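You operate a simulated robot arm through the tools that you are given. There is no shell and no other tool. Be economical: measure what you need, move in short steps, check, and stop when the job is done.

You are at the controls of a simulated robot arm. One attempt, no reset.

## Task
Fetch the round brush and set it in the basin.

Only the result counts: the job must be done as asked and must still hold three seconds after the hand-in. Knocking over, shifting, dropping, spilling or breaking anything else fails it.

## Robot
A 6-joint arm with a two-finger parallel gripper, fixed in place. Base frame: the origin is at the foot of the arm, x ahead of it, y to its left, z up; the work surface is at about z = 800. Units: mm, rad, N and s.
With the tool pointing down near the work surface it reaches from about 260 to 680 mm from the base axis. Its first joint turns from -1.152 to 1.152 rad. Payload 2.9 kg.
The TCP is the grasp point between the finger pads, 30 mm short of the fingertips. In the tool frame z runs along the fingers and y along their closing line. The gripper opens to 110 mm. The fingers are 20 mm wide and 10 mm thick; the gripper's body (48 by 112 mm) begins 55 mm behind the TCP.
Orientation is told as [roll, pitch, yaw] about the base's x, y, z axes, in that order, counted from this pose: with the fingers straight down and closing along the base's y, the tool's x points along the base's -x, its y along +y and its z along -z.

## Interface
- The arm moves only by the tool drive_tool. Its argument "moves" is one flat list of numbers, 7 for each row, row after row: the shift along the tool's x, y, z in units of 30 mm (1.0 is 30 mm), then the turn, a rotation vector about the tool's x, y, z in units of 8 degrees (1.0 is 8 degrees), then the gripper command, from -1 (fully open) to 1 (shut), values between in proportion. In form: [dx, dy, dz, rx, ry, rz, jaw, dx, dy, dz, rx, ry, rz, jaw, ...]. A call has 1 to 10 rows; each row shifts and turns the commanded pose from where the row before left it, along the tool's axes as they then stand. A call with a number of a shift or a turn outside -1 to 1 is refused whole. A row lasts 0.2 s, in which the tool goes at most 50 mm and 0.15 rad; a call with a longer step from one row to the next is refused whole, and so is a gripper value outside its range. Where a pose cannot be reached the arm comes as near as it can. A force on the tool above 40 N (or 10 N above the force at the start of the call, whichever is more), or a blocked arm, ends the call early, and 0.2 s more pass. The fingers move at their own pace (about 108 mm/s each) and stop on an object; they squeeze with about 30 N. The grip force told is the motor's: it shows also when the fingers shut on nothing. Time passes only in rows, and 0.2 s behind the last, so rows that do not move let the fingers close. The reply holds the time, the measured pose of the TCP, the force on the tool along the base axes, the opening and the grip force, in the units named above and with some noise, and new pictures: "show" is both (left out), scene, wrist or none.
- Cameras (640 x 400 px; columns grow to the right, rows downward): "scene" is fixed at [86.6, 447.9, 1393.3]; the picture's right is [-0.63, -0.78, 0.00], its down [-0.49, 0.40, -0.77] and it looks along [0.60, -0.49, -0.63] (base axes); focal length 316 px, centre (320, 200). "wrist" rides on the gripper at [-36, 0, -57] in the tool frame; the picture's right is [0.00, -1.00, 0.00], its down [0.97, 0.00, -0.24] and it looks along [0.24, 0.00, 0.97] (tool axes); focal length 218 px, centre (320, 200). There is no depth. A picture from a camera that has moved, and an enlarged one, comes with that camera's place and axes in the base frame and with its lens. The place of the scene camera against the robot may be out by one fixed shift of up to 25 mm in any direction.
- inspect(camera, box): a new picture of the part [left, top, right, bottom] of that camera's present view, enlarged. No time passes.
- close_job(): hands the job in; it is judged then, once.

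Go step by step. Nothing tells you positions but the pictures and the camera data: compare them with the known pose of the tool, close in by small moves and look again before you grip or let go. The budget is 90 turns and 170 pictures, counting those below and the enlarged ones. Unless the task says otherwise, let go and move clear before handing in, and close with one line.

The tools are called after "Call:" by a JSON object that holds its "op" and its "data". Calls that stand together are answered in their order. drive_tool: Moves the arm, as the interface text tells. Its arguments: {"type":"object","properties":{"moves":{"type":"array","items":{"type":"number"}},"show":{"type":"string","enum":["both","scene","wrist","none"]}},"required":["moves"]} The other tools are called the same way: inspect (camera, box) takes an enlarged picture of a part of a camera's view; close_job () hands the job in.

At the start:

```text
clock: 0.0
ee_pos: [418.8, 43.1, 1104.2]
ee_rot: [0.0, 0.001, 0.0]
force: [0.7, -0.3, 0.5]
finger_gap: 110.1
grip_force: 0.1
```

scene: 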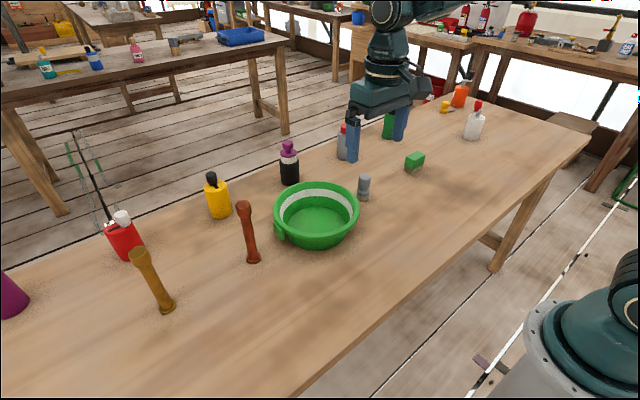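
wrist: 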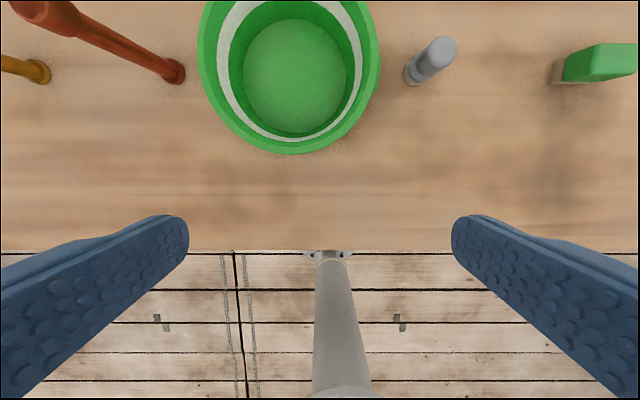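

I see a green basin, two tall pestle-like objects, a small grey cylinder, a green block and several bottles. I'll enlarge the views to find out which one is the round brush.

Call:
{"op": "inspect", "data": {"camera": "scene", "box": [320, 80, 500, 210]}}

Call:
{"op": "inspect", "data": {"camera": "scene", "box": [100, 130, 370, 320]}}

Call:
{"op": "inspect", "data": {"camera": "wrist", "box": [380, 0, 640, 120]}}

```text
3.08 times, centred on (410, 145) of scene
camera zoom: at [86.6, 447.9, 1393.3], right [-0.63, -0.78, 0.0], down [-0.49, 0.4, -0.77], along [0.6, -0.49, -0.63], focal length 971 px, centre (43, 369)
```

zoom: 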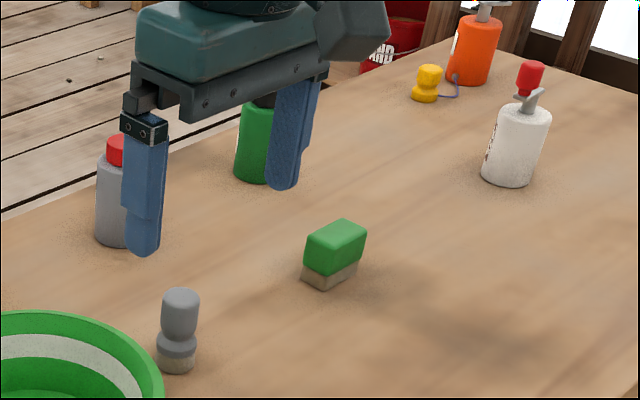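

```text
2.11 times, centred on (235, 225) of scene
camera zoom: at [86.6, 447.9, 1393.3], right [-0.63, -0.78, 0.0], down [-0.49, 0.4, -0.77], along [0.6, -0.49, -0.63], focal length 664 px, centre (499, 147)
```

zoom: 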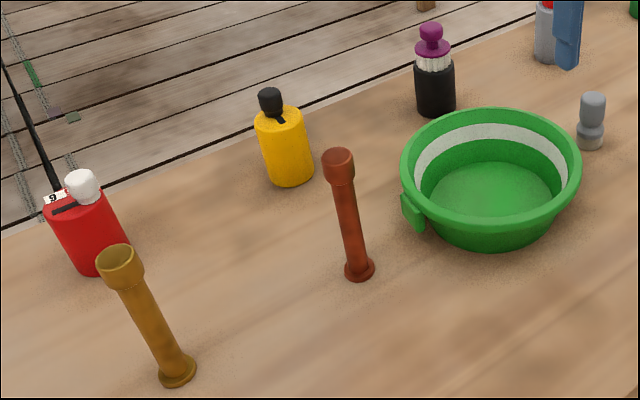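

```text
2.46 times, centred on (510, 60) of wrist
camera zoom: at [453.2, 42.2, 1162.3], right [0.0, -1.0, 0.0], down [-0.97, 0.0, 0.24], along [-0.24, 0.0, -0.97], focal length 537 px, centre (-148, 545)
```

zoom: 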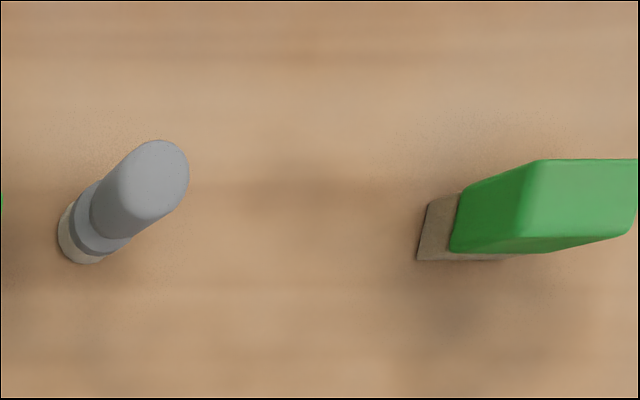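

The green block on bristles looks like a rectangular brush, and the grey knob on a bristle disc looks like a round one. Before deciding, I'll check the purple/black item and the yellow one.

Call:
{"op": "inspect", "data": {"camera": "scene", "box": [265, 130, 313, 190]}}

Call:
{"op": "inspect", "data": {"camera": "scene", "box": [425, 75, 495, 145]}}

Call:
{"op": "inspect", "data": {"camera": "scene", "box": [345, 165, 385, 205]}}

```text
6.67 times, centred on (289, 160) of scene
camera zoom: at [86.6, 447.9, 1393.3], right [-0.63, -0.78, 0.0], down [-0.49, 0.4, -0.77], along [0.6, -0.49, -0.63], focal length 2103 px, centre (527, 467)
```

zoom: 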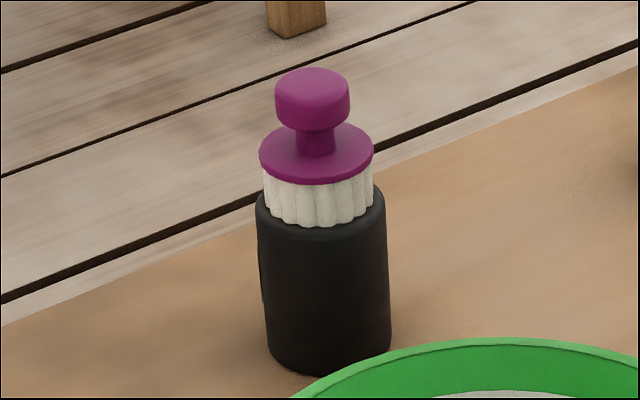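

```text
5.71 times, centred on (460, 110) of scene
camera zoom: at [86.6, 447.9, 1393.3], right [-0.63, -0.78, 0.0], down [-0.49, 0.4, -0.77], along [0.6, -0.49, -0.63], focal length 1803 px, centre (-480, 714)
```

zoom: 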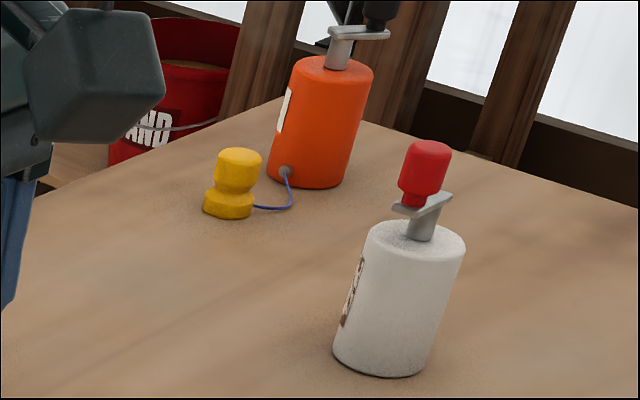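

```text
10.00 times, centred on (365, 185) of scene
camera zoom: at [86.6, 447.9, 1393.3], right [-0.63, -0.78, 0.0], down [-0.49, 0.4, -0.77], along [0.6, -0.49, -0.63], focal length 3154 px, centre (-130, 350)
```

zoom: 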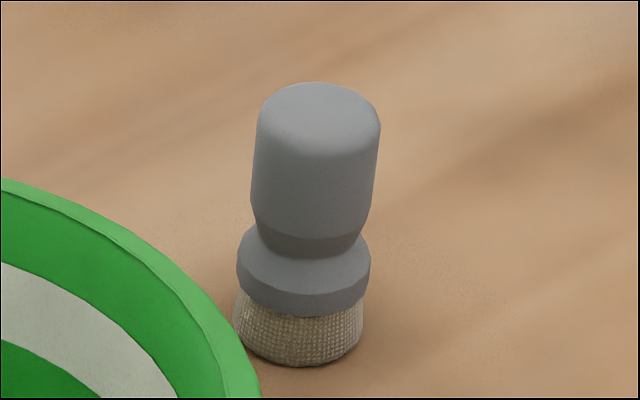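

The grey item is a round brush (handle, disc and bristles) at about (552, -96). The green block is the rectangular brush. The purple item stands in the back row of bottles near x≈750, out of reach. I'll move above the grey brush with the jaws partly closed.

Call:
{"op": "drive_tool", "data": {"moves": [-0.74, -0.85, 0.69, 0, 0, 0, -0.27, -0.74, -0.85, 0.69, 0, 0, 0, -0.27, -0.74, -0.85, 0.69, 0, 0, 0, -0.27, -0.74, -0.85, 0.69, 0, 0, 0, -0.27, -0.74, -0.85, 0.69, 0, 0, 0, -0.27]}}

```text
clock: 1.2
ee_pos: [529.0, -87.8, 1001.7]
ee_rot: [0.001, 0.0, 0.001]
force: [0.4, -0.1, 0.1]
finger_gap: 69.8
grip_force: 0.0
camera wrist: at [565.0, -87.2, 1059.3], right [0.0, -1.0, 0.0], down [-0.97, 0.0, 0.24], along [-0.24, 0.0, -0.97], focal length 218 px, centre (320, 200)
```

scene: 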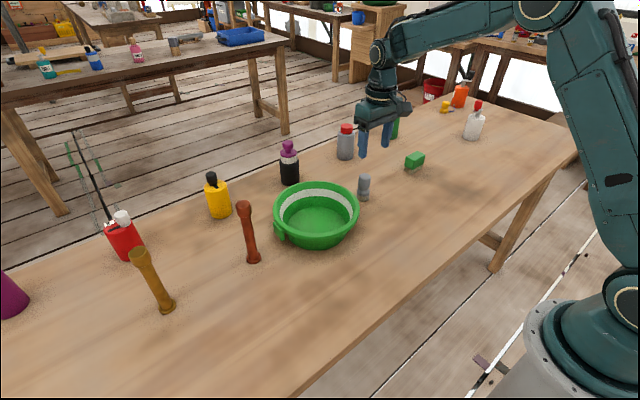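
wrist: 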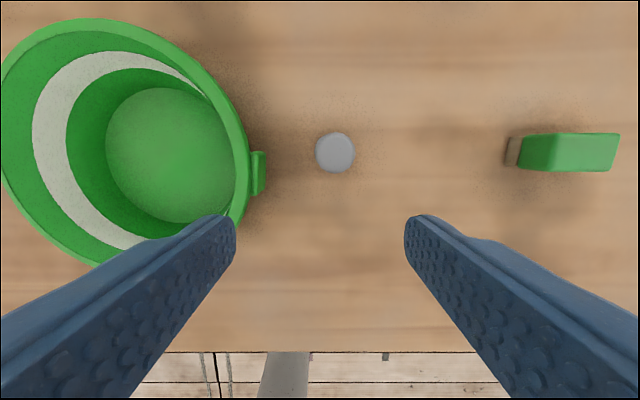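

The brush top sits near (558, -99), about 32 mm wide, and the basin handle's edge is near y≈-38. I'll centre over the brush and lower the fingertips to just above it.

Call:
{"op": "drive_tool", "data": {"moves": [-0.97, -0.38, 0.4, 0, 0, 0, -0.15, 0, 0, 1, 0, 0, 0, -0.15, 0, 0, 0.9, 0, 0, 0, -0.15, 0, 0, 0, 0, 0, 0, -0.15]}}

Call:
{"op": "inspect", "data": {"camera": "scene", "box": [310, 130, 430, 220]}}

```text
clock: 2.2
ee_pos: [560.3, -95.8, 931.8]
ee_rot: [0.001, -0.001, 0.001]
force: [0.5, 0.2, 0.8]
finger_gap: 63.4
grip_force: 0.1
camera wrist: at [594.3, -96.2, 989.7], right [0.0, -1.0, 0.0], down [-0.97, 0.0, 0.24], along [-0.24, 0.0, -0.97], focal length 218 px, centre (320, 200)
```

scene: 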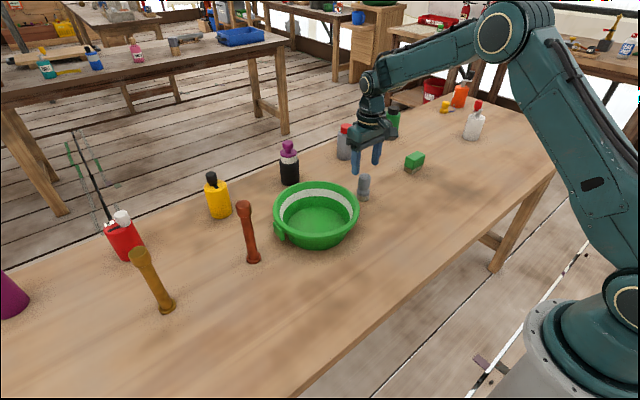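
wrist: 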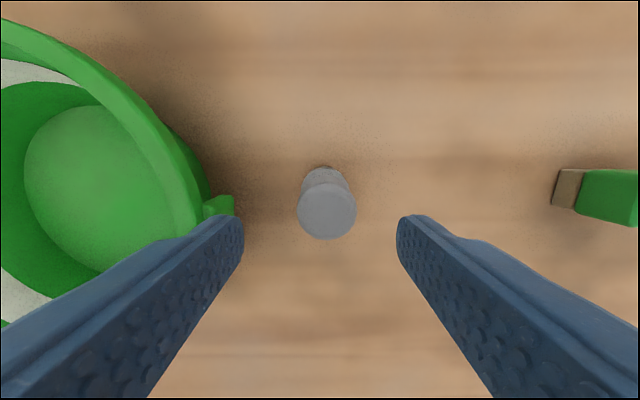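

```text
4.44 times, centred on (370, 175) of scene
camera zoom: at [86.6, 447.9, 1393.3], right [-0.63, -0.78, 0.0], down [-0.49, 0.4, -0.77], along [0.6, -0.49, -0.63], focal length 1402 px, centre (98, 311)
```

zoom: 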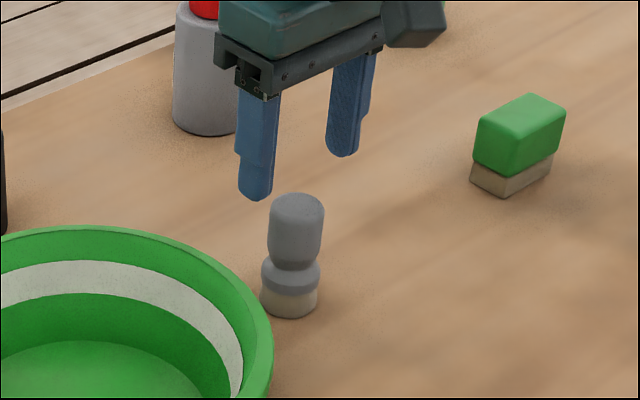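

Two views put the brush top at (560, -100, 877). I'll shift 4 mm in y, lower to z≈868 so the fingertips stay on the handle above the collar, then check.

Call:
{"op": "drive_tool", "data": {"moves": [0, -0.14, 0.7, 0, 0, 0, -0.15, 0, 0, 0.7, 0, 0, 0, -0.15, 0, 0, 0.75, 0, 0, 0, -0.15, 0, 0, 0, 0, 0, 0, -0.15]}}

Call:
{"op": "inspect", "data": {"camera": "scene", "box": [310, 130, 430, 220]}}

```text
clock: 3.2
ee_pos: [557.5, -99.5, 867.7]
ee_rot: [-0.001, 0.001, 0.0]
force: [0.1, 0.3, 0.0]
finger_gap: 63.3
grip_force: 0.1
camera wrist: at [592.9, -100.0, 924.6], right [0.0, -1.0, 0.0], down [-0.97, 0.0, 0.24], along [-0.24, 0.0, -0.97], focal length 218 px, centre (320, 200)
```

scene: 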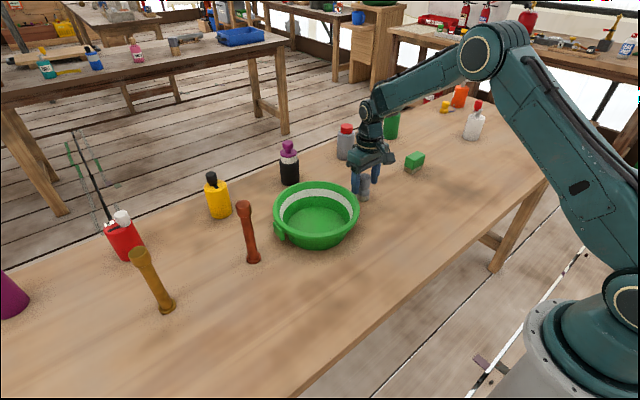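
wrist: 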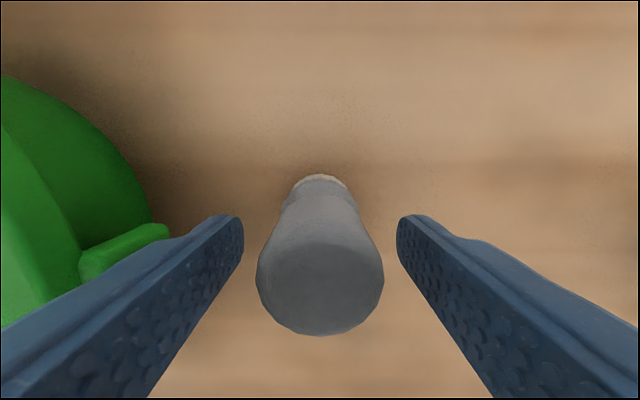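

```text
4.44 times, centred on (370, 175) of scene
camera zoom: at [86.6, 447.9, 1393.3], right [-0.63, -0.78, 0.0], down [-0.49, 0.4, -0.77], along [0.6, -0.49, -0.63], focal length 1402 px, centre (98, 311)
```

zoom: 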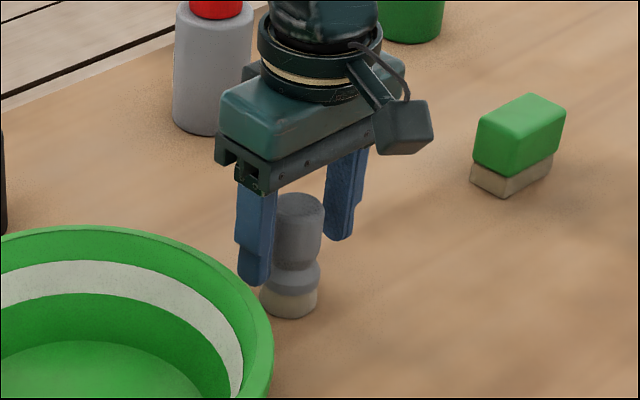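

The brush is centred between the fingers, so I'll close the gripper.

Call:
{"op": "drive_tool", "data": {"moves": [-0.08, 0, 0, 0, 0, 0, 1, 0, 0, 0, 0, 0, 0, 1, 0, 0, 0, 0, 0, 0, 1], "show": "wrist"}}

Call:
{"op": "inspect", "data": {"camera": "scene", "box": [310, 130, 430, 220]}}

```text
clock: 4.0
ee_pos: [559.4, -100.4, 867.8]
ee_rot: [0.001, 0.001, 0.0]
force: [0.3, 0.2, 0.3]
finger_gap: 32.9
grip_force: 29.8
camera wrist: at [595.5, -100.6, 924.9], right [0.0, -1.0, 0.0], down [-0.97, 0.0, 0.24], along [-0.24, 0.0, -0.97], focal length 218 px, centre (320, 200)
```

wrist: 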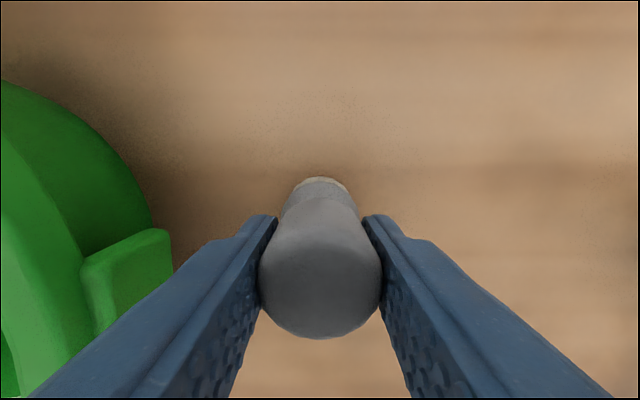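

```text
4.44 times, centred on (370, 175) of scene
camera zoom: at [86.6, 447.9, 1393.3], right [-0.63, -0.78, 0.0], down [-0.49, 0.4, -0.77], along [0.6, -0.49, -0.63], focal length 1402 px, centre (98, 311)
```

zoom: 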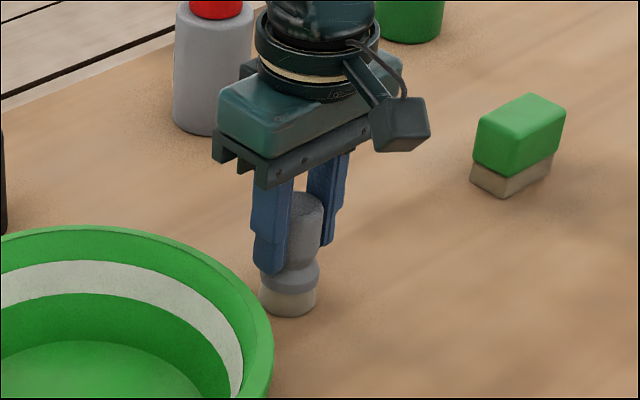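

The grip holds at 33 mm and 30 N, so I'll lift straight up 150 mm.

Call:
{"op": "drive_tool", "data": {"moves": [0, 0, -0.5, 0, 0, 0, 1, 0, 0, -1, 0, 0, 0, 1, 0, 0, -1, 0, 0, 0, 1, 0, 0, -1, 0, 0, 0, 1, 0, 0, -1, 0, 0, 0, 1, 0, 0, -0.5, 0, 0, 0, 1]}}

```text
clock: 5.4
ee_pos: [561.6, -102.3, 1019.5]
ee_rot: [0.0, 0.001, 0.001]
force: [0.2, 0.2, 0.1]
finger_gap: 32.5
grip_force: 29.9
camera wrist: at [596.6, -102.1, 1076.7], right [0.0, -1.0, 0.0], down [-0.97, 0.0, 0.24], along [-0.24, 0.0, -0.97], focal length 218 px, centre (320, 200)
```

scene: 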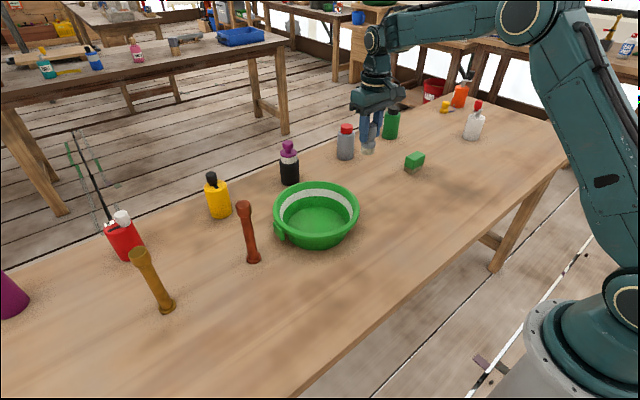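
wrist: 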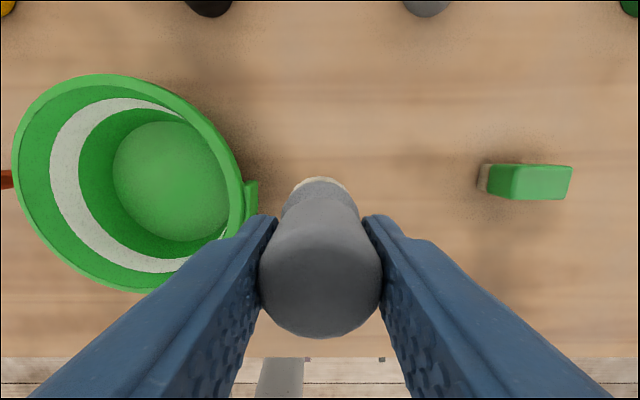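

The brush is held clear of the table, and the basin floor centre works out at about (556, 84). I'll carry the brush over it.

Call:
{"op": "drive_tool", "data": {"moves": [0.02, 0.5, 0, 0, 0, 0, 1, 0.02, 0.95, 0, 0, 0, 0, 1, 0.02, 0.95, 0, 0, 0, 0, 1, 0.02, 0.95, 0, 0, 0, 0, 1, 0.02, 0.95, 0, 0, 0, 0, 1, 0.02, 0.95, 0, 0, 0, 0, 1, 0.02, 0.95, 0, 0, 0, 0, 1, 0, 0, 0, 0, 0, 0, 1]}}

Call:
{"op": "inspect", "data": {"camera": "scene", "box": [240, 110, 400, 260]}}

```text
clock: 7.2
ee_pos: [557.2, 84.9, 1017.5]
ee_rot: [-0.001, -0.001, 0.0]
force: [0.9, -0.1, 0.2]
finger_gap: 32.7
grip_force: 30.1
camera wrist: at [591.6, 85.4, 1074.6], right [0.0, -1.0, 0.0], down [-0.97, 0.0, 0.24], along [-0.24, 0.0, -0.97], focal length 218 px, centre (320, 200)
```

scene: 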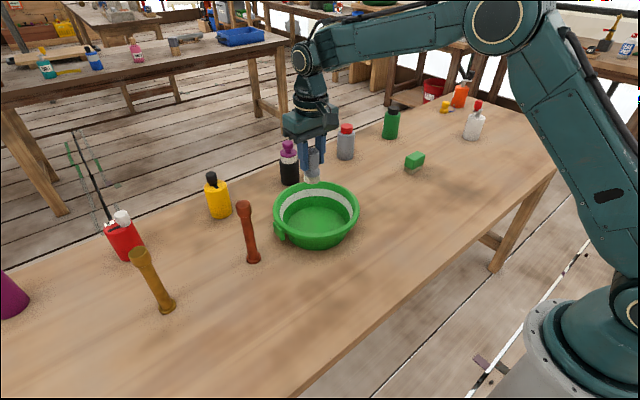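
wrist: 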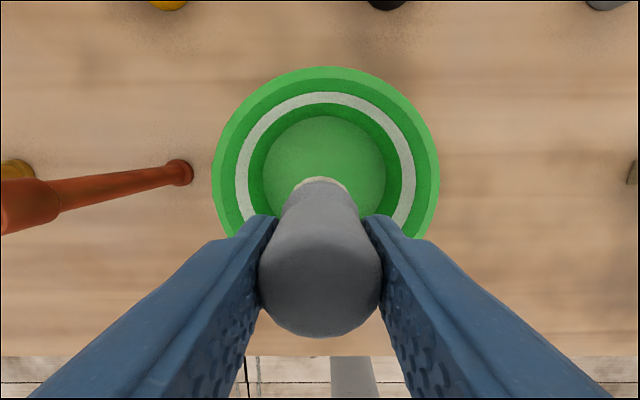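

```text
2.67 times, centred on (320, 185) of scene
camera zoom: at [86.6, 447.9, 1393.3], right [-0.63, -0.78, 0.0], down [-0.49, 0.4, -0.77], along [0.6, -0.49, -0.63], focal length 841 px, centre (320, 240)
```

zoom: 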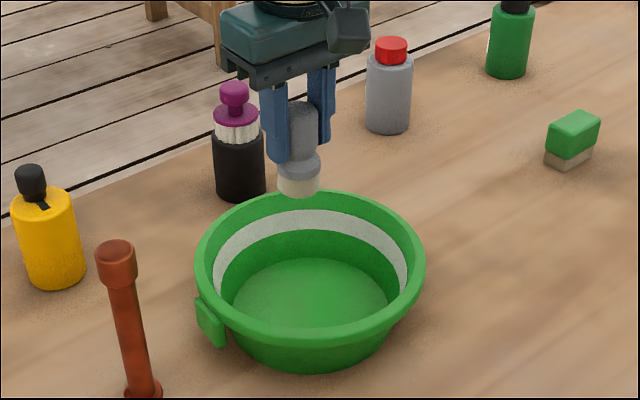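

The brush is centred over the basin. I'll nudge it a few mm and lower most of the way.

Call:
{"op": "drive_tool", "data": {"moves": [0.13, -0.15, 0.6, 0, 0, 0, 1, 0, 0, 0.8, 0, 0, 0, 1, 0, 0, 0.8, 0, 0, 0, 1, 0, 0, 0.8, 0, 0, 0, 1, 0, 0, 0.8, 0, 0, 0, 1, 0, 0, 0.4, 0, 0, 0, 1, 0, 0, 0, 0, 0, 0, 1]}}

Call:
{"op": "inspect", "data": {"camera": "scene", "box": [240, 110, 400, 260]}}

```text
clock: 8.8
ee_pos: [551.3, 80.8, 890.5]
ee_rot: [0.001, 0.001, 0.0]
force: [0.5, -1.2, -0.5]
finger_gap: 32.5
grip_force: 30.4
camera wrist: at [587.0, 80.4, 948.4], right [0.0, -1.0, 0.0], down [-0.97, 0.0, 0.24], along [-0.24, 0.0, -0.97], focal length 218 px, centre (320, 200)
```

scene: 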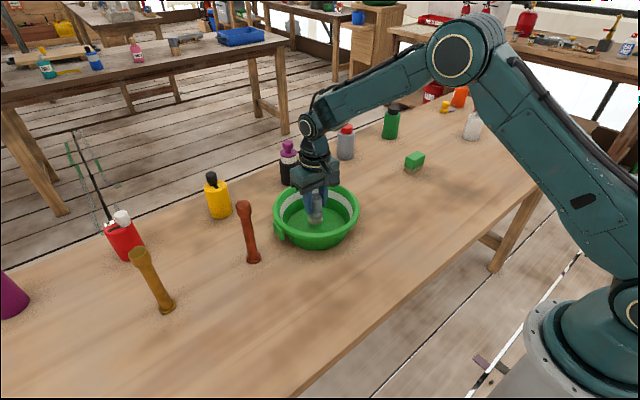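
wrist: 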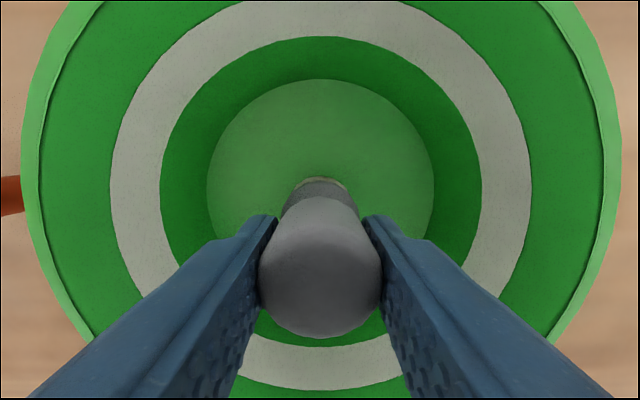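

```text
2.67 times, centred on (320, 185) of scene
camera zoom: at [86.6, 447.9, 1393.3], right [-0.63, -0.78, 0.0], down [-0.49, 0.4, -0.77], along [0.6, -0.49, -0.63], focal length 841 px, centre (320, 240)
```

zoom: 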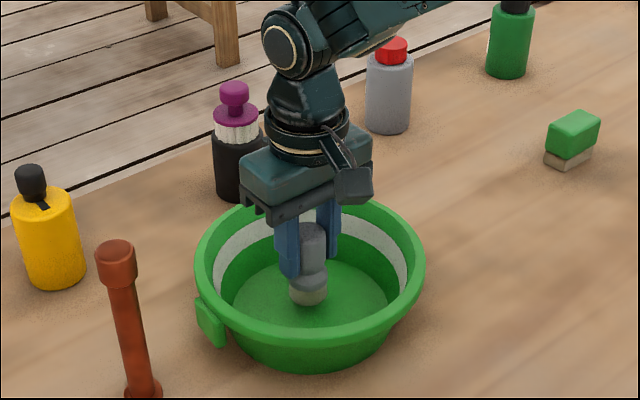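

The brush is inside the basin, a little above the floor. I'll creep down and watch for contact force.

Call:
{"op": "drive_tool", "data": {"moves": [0, 0, 0.13, 0, 0, 0, 1, 0, 0, 0.13, 0, 0, 0, 1, 0, 0, 0.1, 0, 0, 0, 1, 0, 0, 0, 0, 0, 0, 1], "show": "none"}}

```text
clock: 9.8
ee_pos: [551.8, 80.2, 880.9]
ee_rot: [0.0, 0.0, -0.002]
force: [0.4, -0.4, -0.9]
finger_gap: 32.8
grip_force: 29.9
```

Call:
{"op": "drive_tool", "data": {"moves": [0, 0, 0.07, 0, 0, 0, 1, 0, 0, 0.07, 0, 0, 0, 1, 0, 0, 0, 0, 0, 0, 1], "show": "none"}}

```text
clock: 10.6
ee_pos: [551.9, 79.7, 876.6]
ee_rot: [-0.001, 0.0, 0.002]
force: [0.7, -0.1, -0.8]
finger_gap: 32.6
grip_force: 30.4
```

There's still no contact force at z=876.6, so I'll go down in 1.5 mm steps.

Call:
{"op": "drive_tool", "data": {"moves": [0, 0, 0.05, 0, 0, 0, 1, 0, 0, 0.05, 0, 0, 0, 1, 0, 0, 0, 0, 0, 0, 1]}}

Call:
{"op": "inspect", "data": {"camera": "scene", "box": [270, 160, 370, 260]}}

```text
clock: 11.4
ee_pos: [553.7, 80.8, 873.9]
ee_rot: [0.0, 0.001, -0.001]
force: [-1.2, -0.9, 4.0]
finger_gap: 32.7
grip_force: 29.7
camera wrist: at [588.1, 80.3, 931.2], right [0.0, -1.0, 0.0], down [-0.97, 0.0, 0.24], along [-0.24, 0.0, -0.97], focal length 218 px, centre (320, 200)
```

scene: 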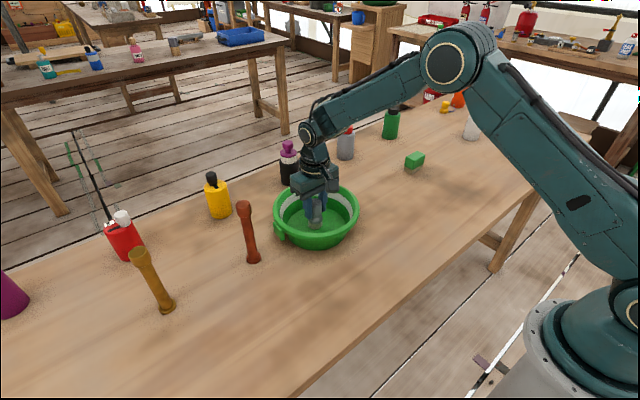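
wrist: 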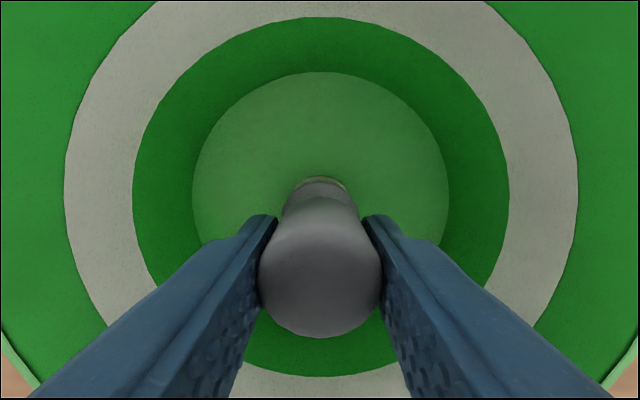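

```text
4.00 times, centred on (320, 210) of scene
camera zoom: at [86.5, 447.9, 1393.3], right [-0.63, -0.78, 0.0], down [-0.49, 0.4, -0.77], along [0.6, -0.49, -0.63], focal length 1262 px, centre (320, 160)
```

zoom: 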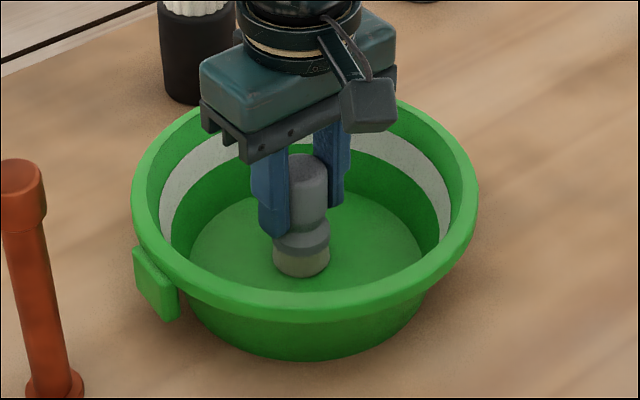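

The 4 N reading means the brush is resting on the basin floor. I'll open a little (to about 60 mm), wait, then rise straight up.

Call:
{"op": "drive_tool", "data": {"moves": [0, 0, 0, 0, 0, 0, 0.2, 0, 0, 0, 0, 0, 0, -0.1, 0, 0, 0, 0, 0, 0, -0.1, 0, 0, 0, 0, 0, 0, -0.1]}}

```text
clock: 12.4
ee_pos: [552.2, 79.9, 874.0]
ee_rot: [0.001, 0.0, 0.0]
force: [-0.2, 0.1, 0.4]
finger_gap: 60.3
grip_force: 0.2
camera wrist: at [588.1, 80.3, 930.9], right [0.0, -1.0, 0.0], down [-0.97, 0.0, 0.24], along [-0.24, 0.0, -0.97], focal length 218 px, centre (320, 200)
```

scene: 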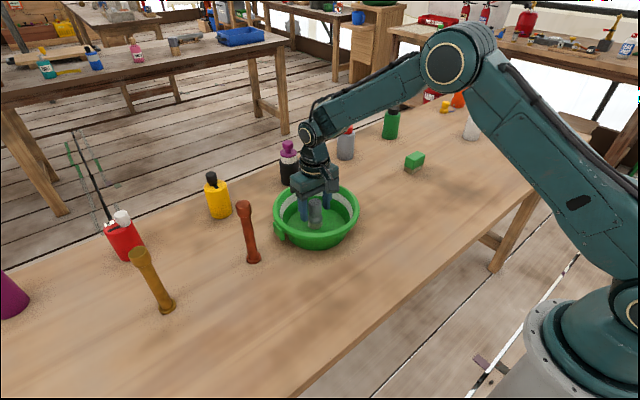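
wrist: 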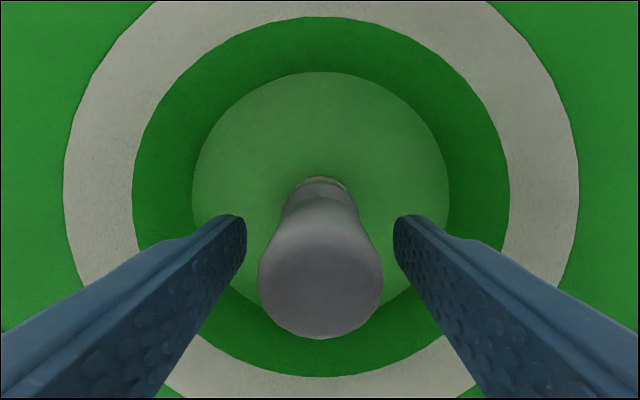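

The brush stands free on the basin floor, so I'll rise clear.

Call:
{"op": "drive_tool", "data": {"moves": [0, 0, -0.5, 0, 0, 0, -0.1, 0, 0, -1, 0, 0, 0, -0.1, 0, 0, -1, 0, 0, 0, -0.1, 0, 0, -1, 0, 0, 0, -0.1, 0, 0, -1, 0, 0, 0, -0.1, 0, 0, -1, 0, 0, 0, -0.1, 0, 0, 0, 0, 0, 0, -0.1]}}

Call:
{"op": "inspect", "data": {"camera": "scene", "box": [240, 110, 400, 260]}}

```text
clock: 14.0
ee_pos: [553.7, 81.3, 1039.6]
ee_rot: [0.0, -0.001, 0.002]
force: [0.2, -1.0, -1.0]
finger_gap: 60.4
grip_force: 0.1
camera wrist: at [589.2, 81.0, 1096.7], right [0.0, -1.0, 0.0], down [-0.97, 0.0, 0.24], along [-0.24, 0.0, -0.97], focal length 218 px, centre (320, 200)
```

scene: 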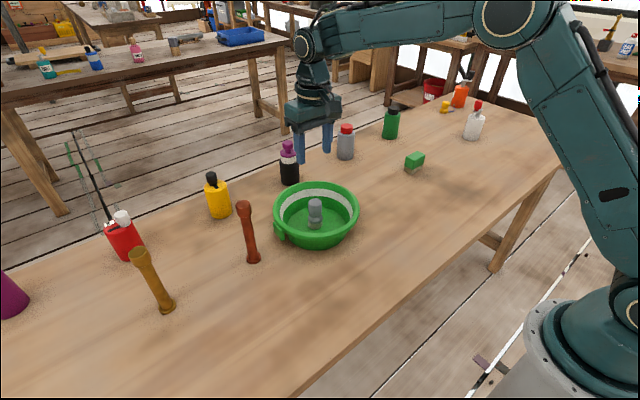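
wrist: 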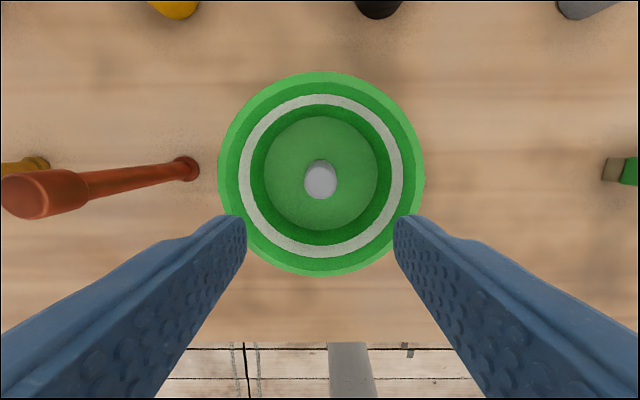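

```text
2.67 times, centred on (320, 185) of scene
camera zoom: at [86.6, 447.9, 1393.3], right [-0.63, -0.78, 0.0], down [-0.49, 0.4, -0.77], along [0.6, -0.49, -0.63], focal length 841 px, centre (320, 240)
```

zoom: 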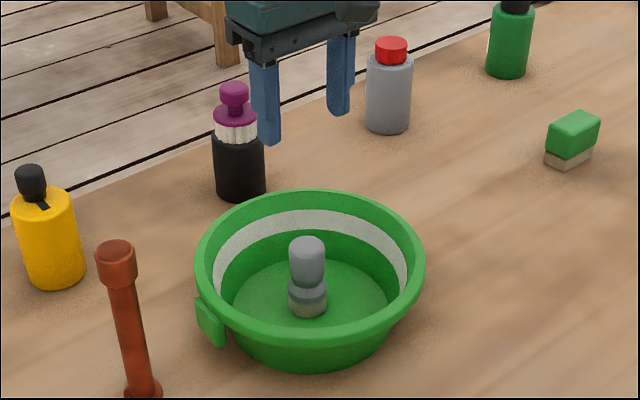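

The brush stands upright in the basin, the gripper is clear and nothing else has moved, so I'm handing in.

Call:
{"op": "close_job", "data": {}}

```text
The job is handed in.
```

The grey round brush is standing upright in the green basin; the gripper is clear, nothing else looked moved, and the job is handed in.
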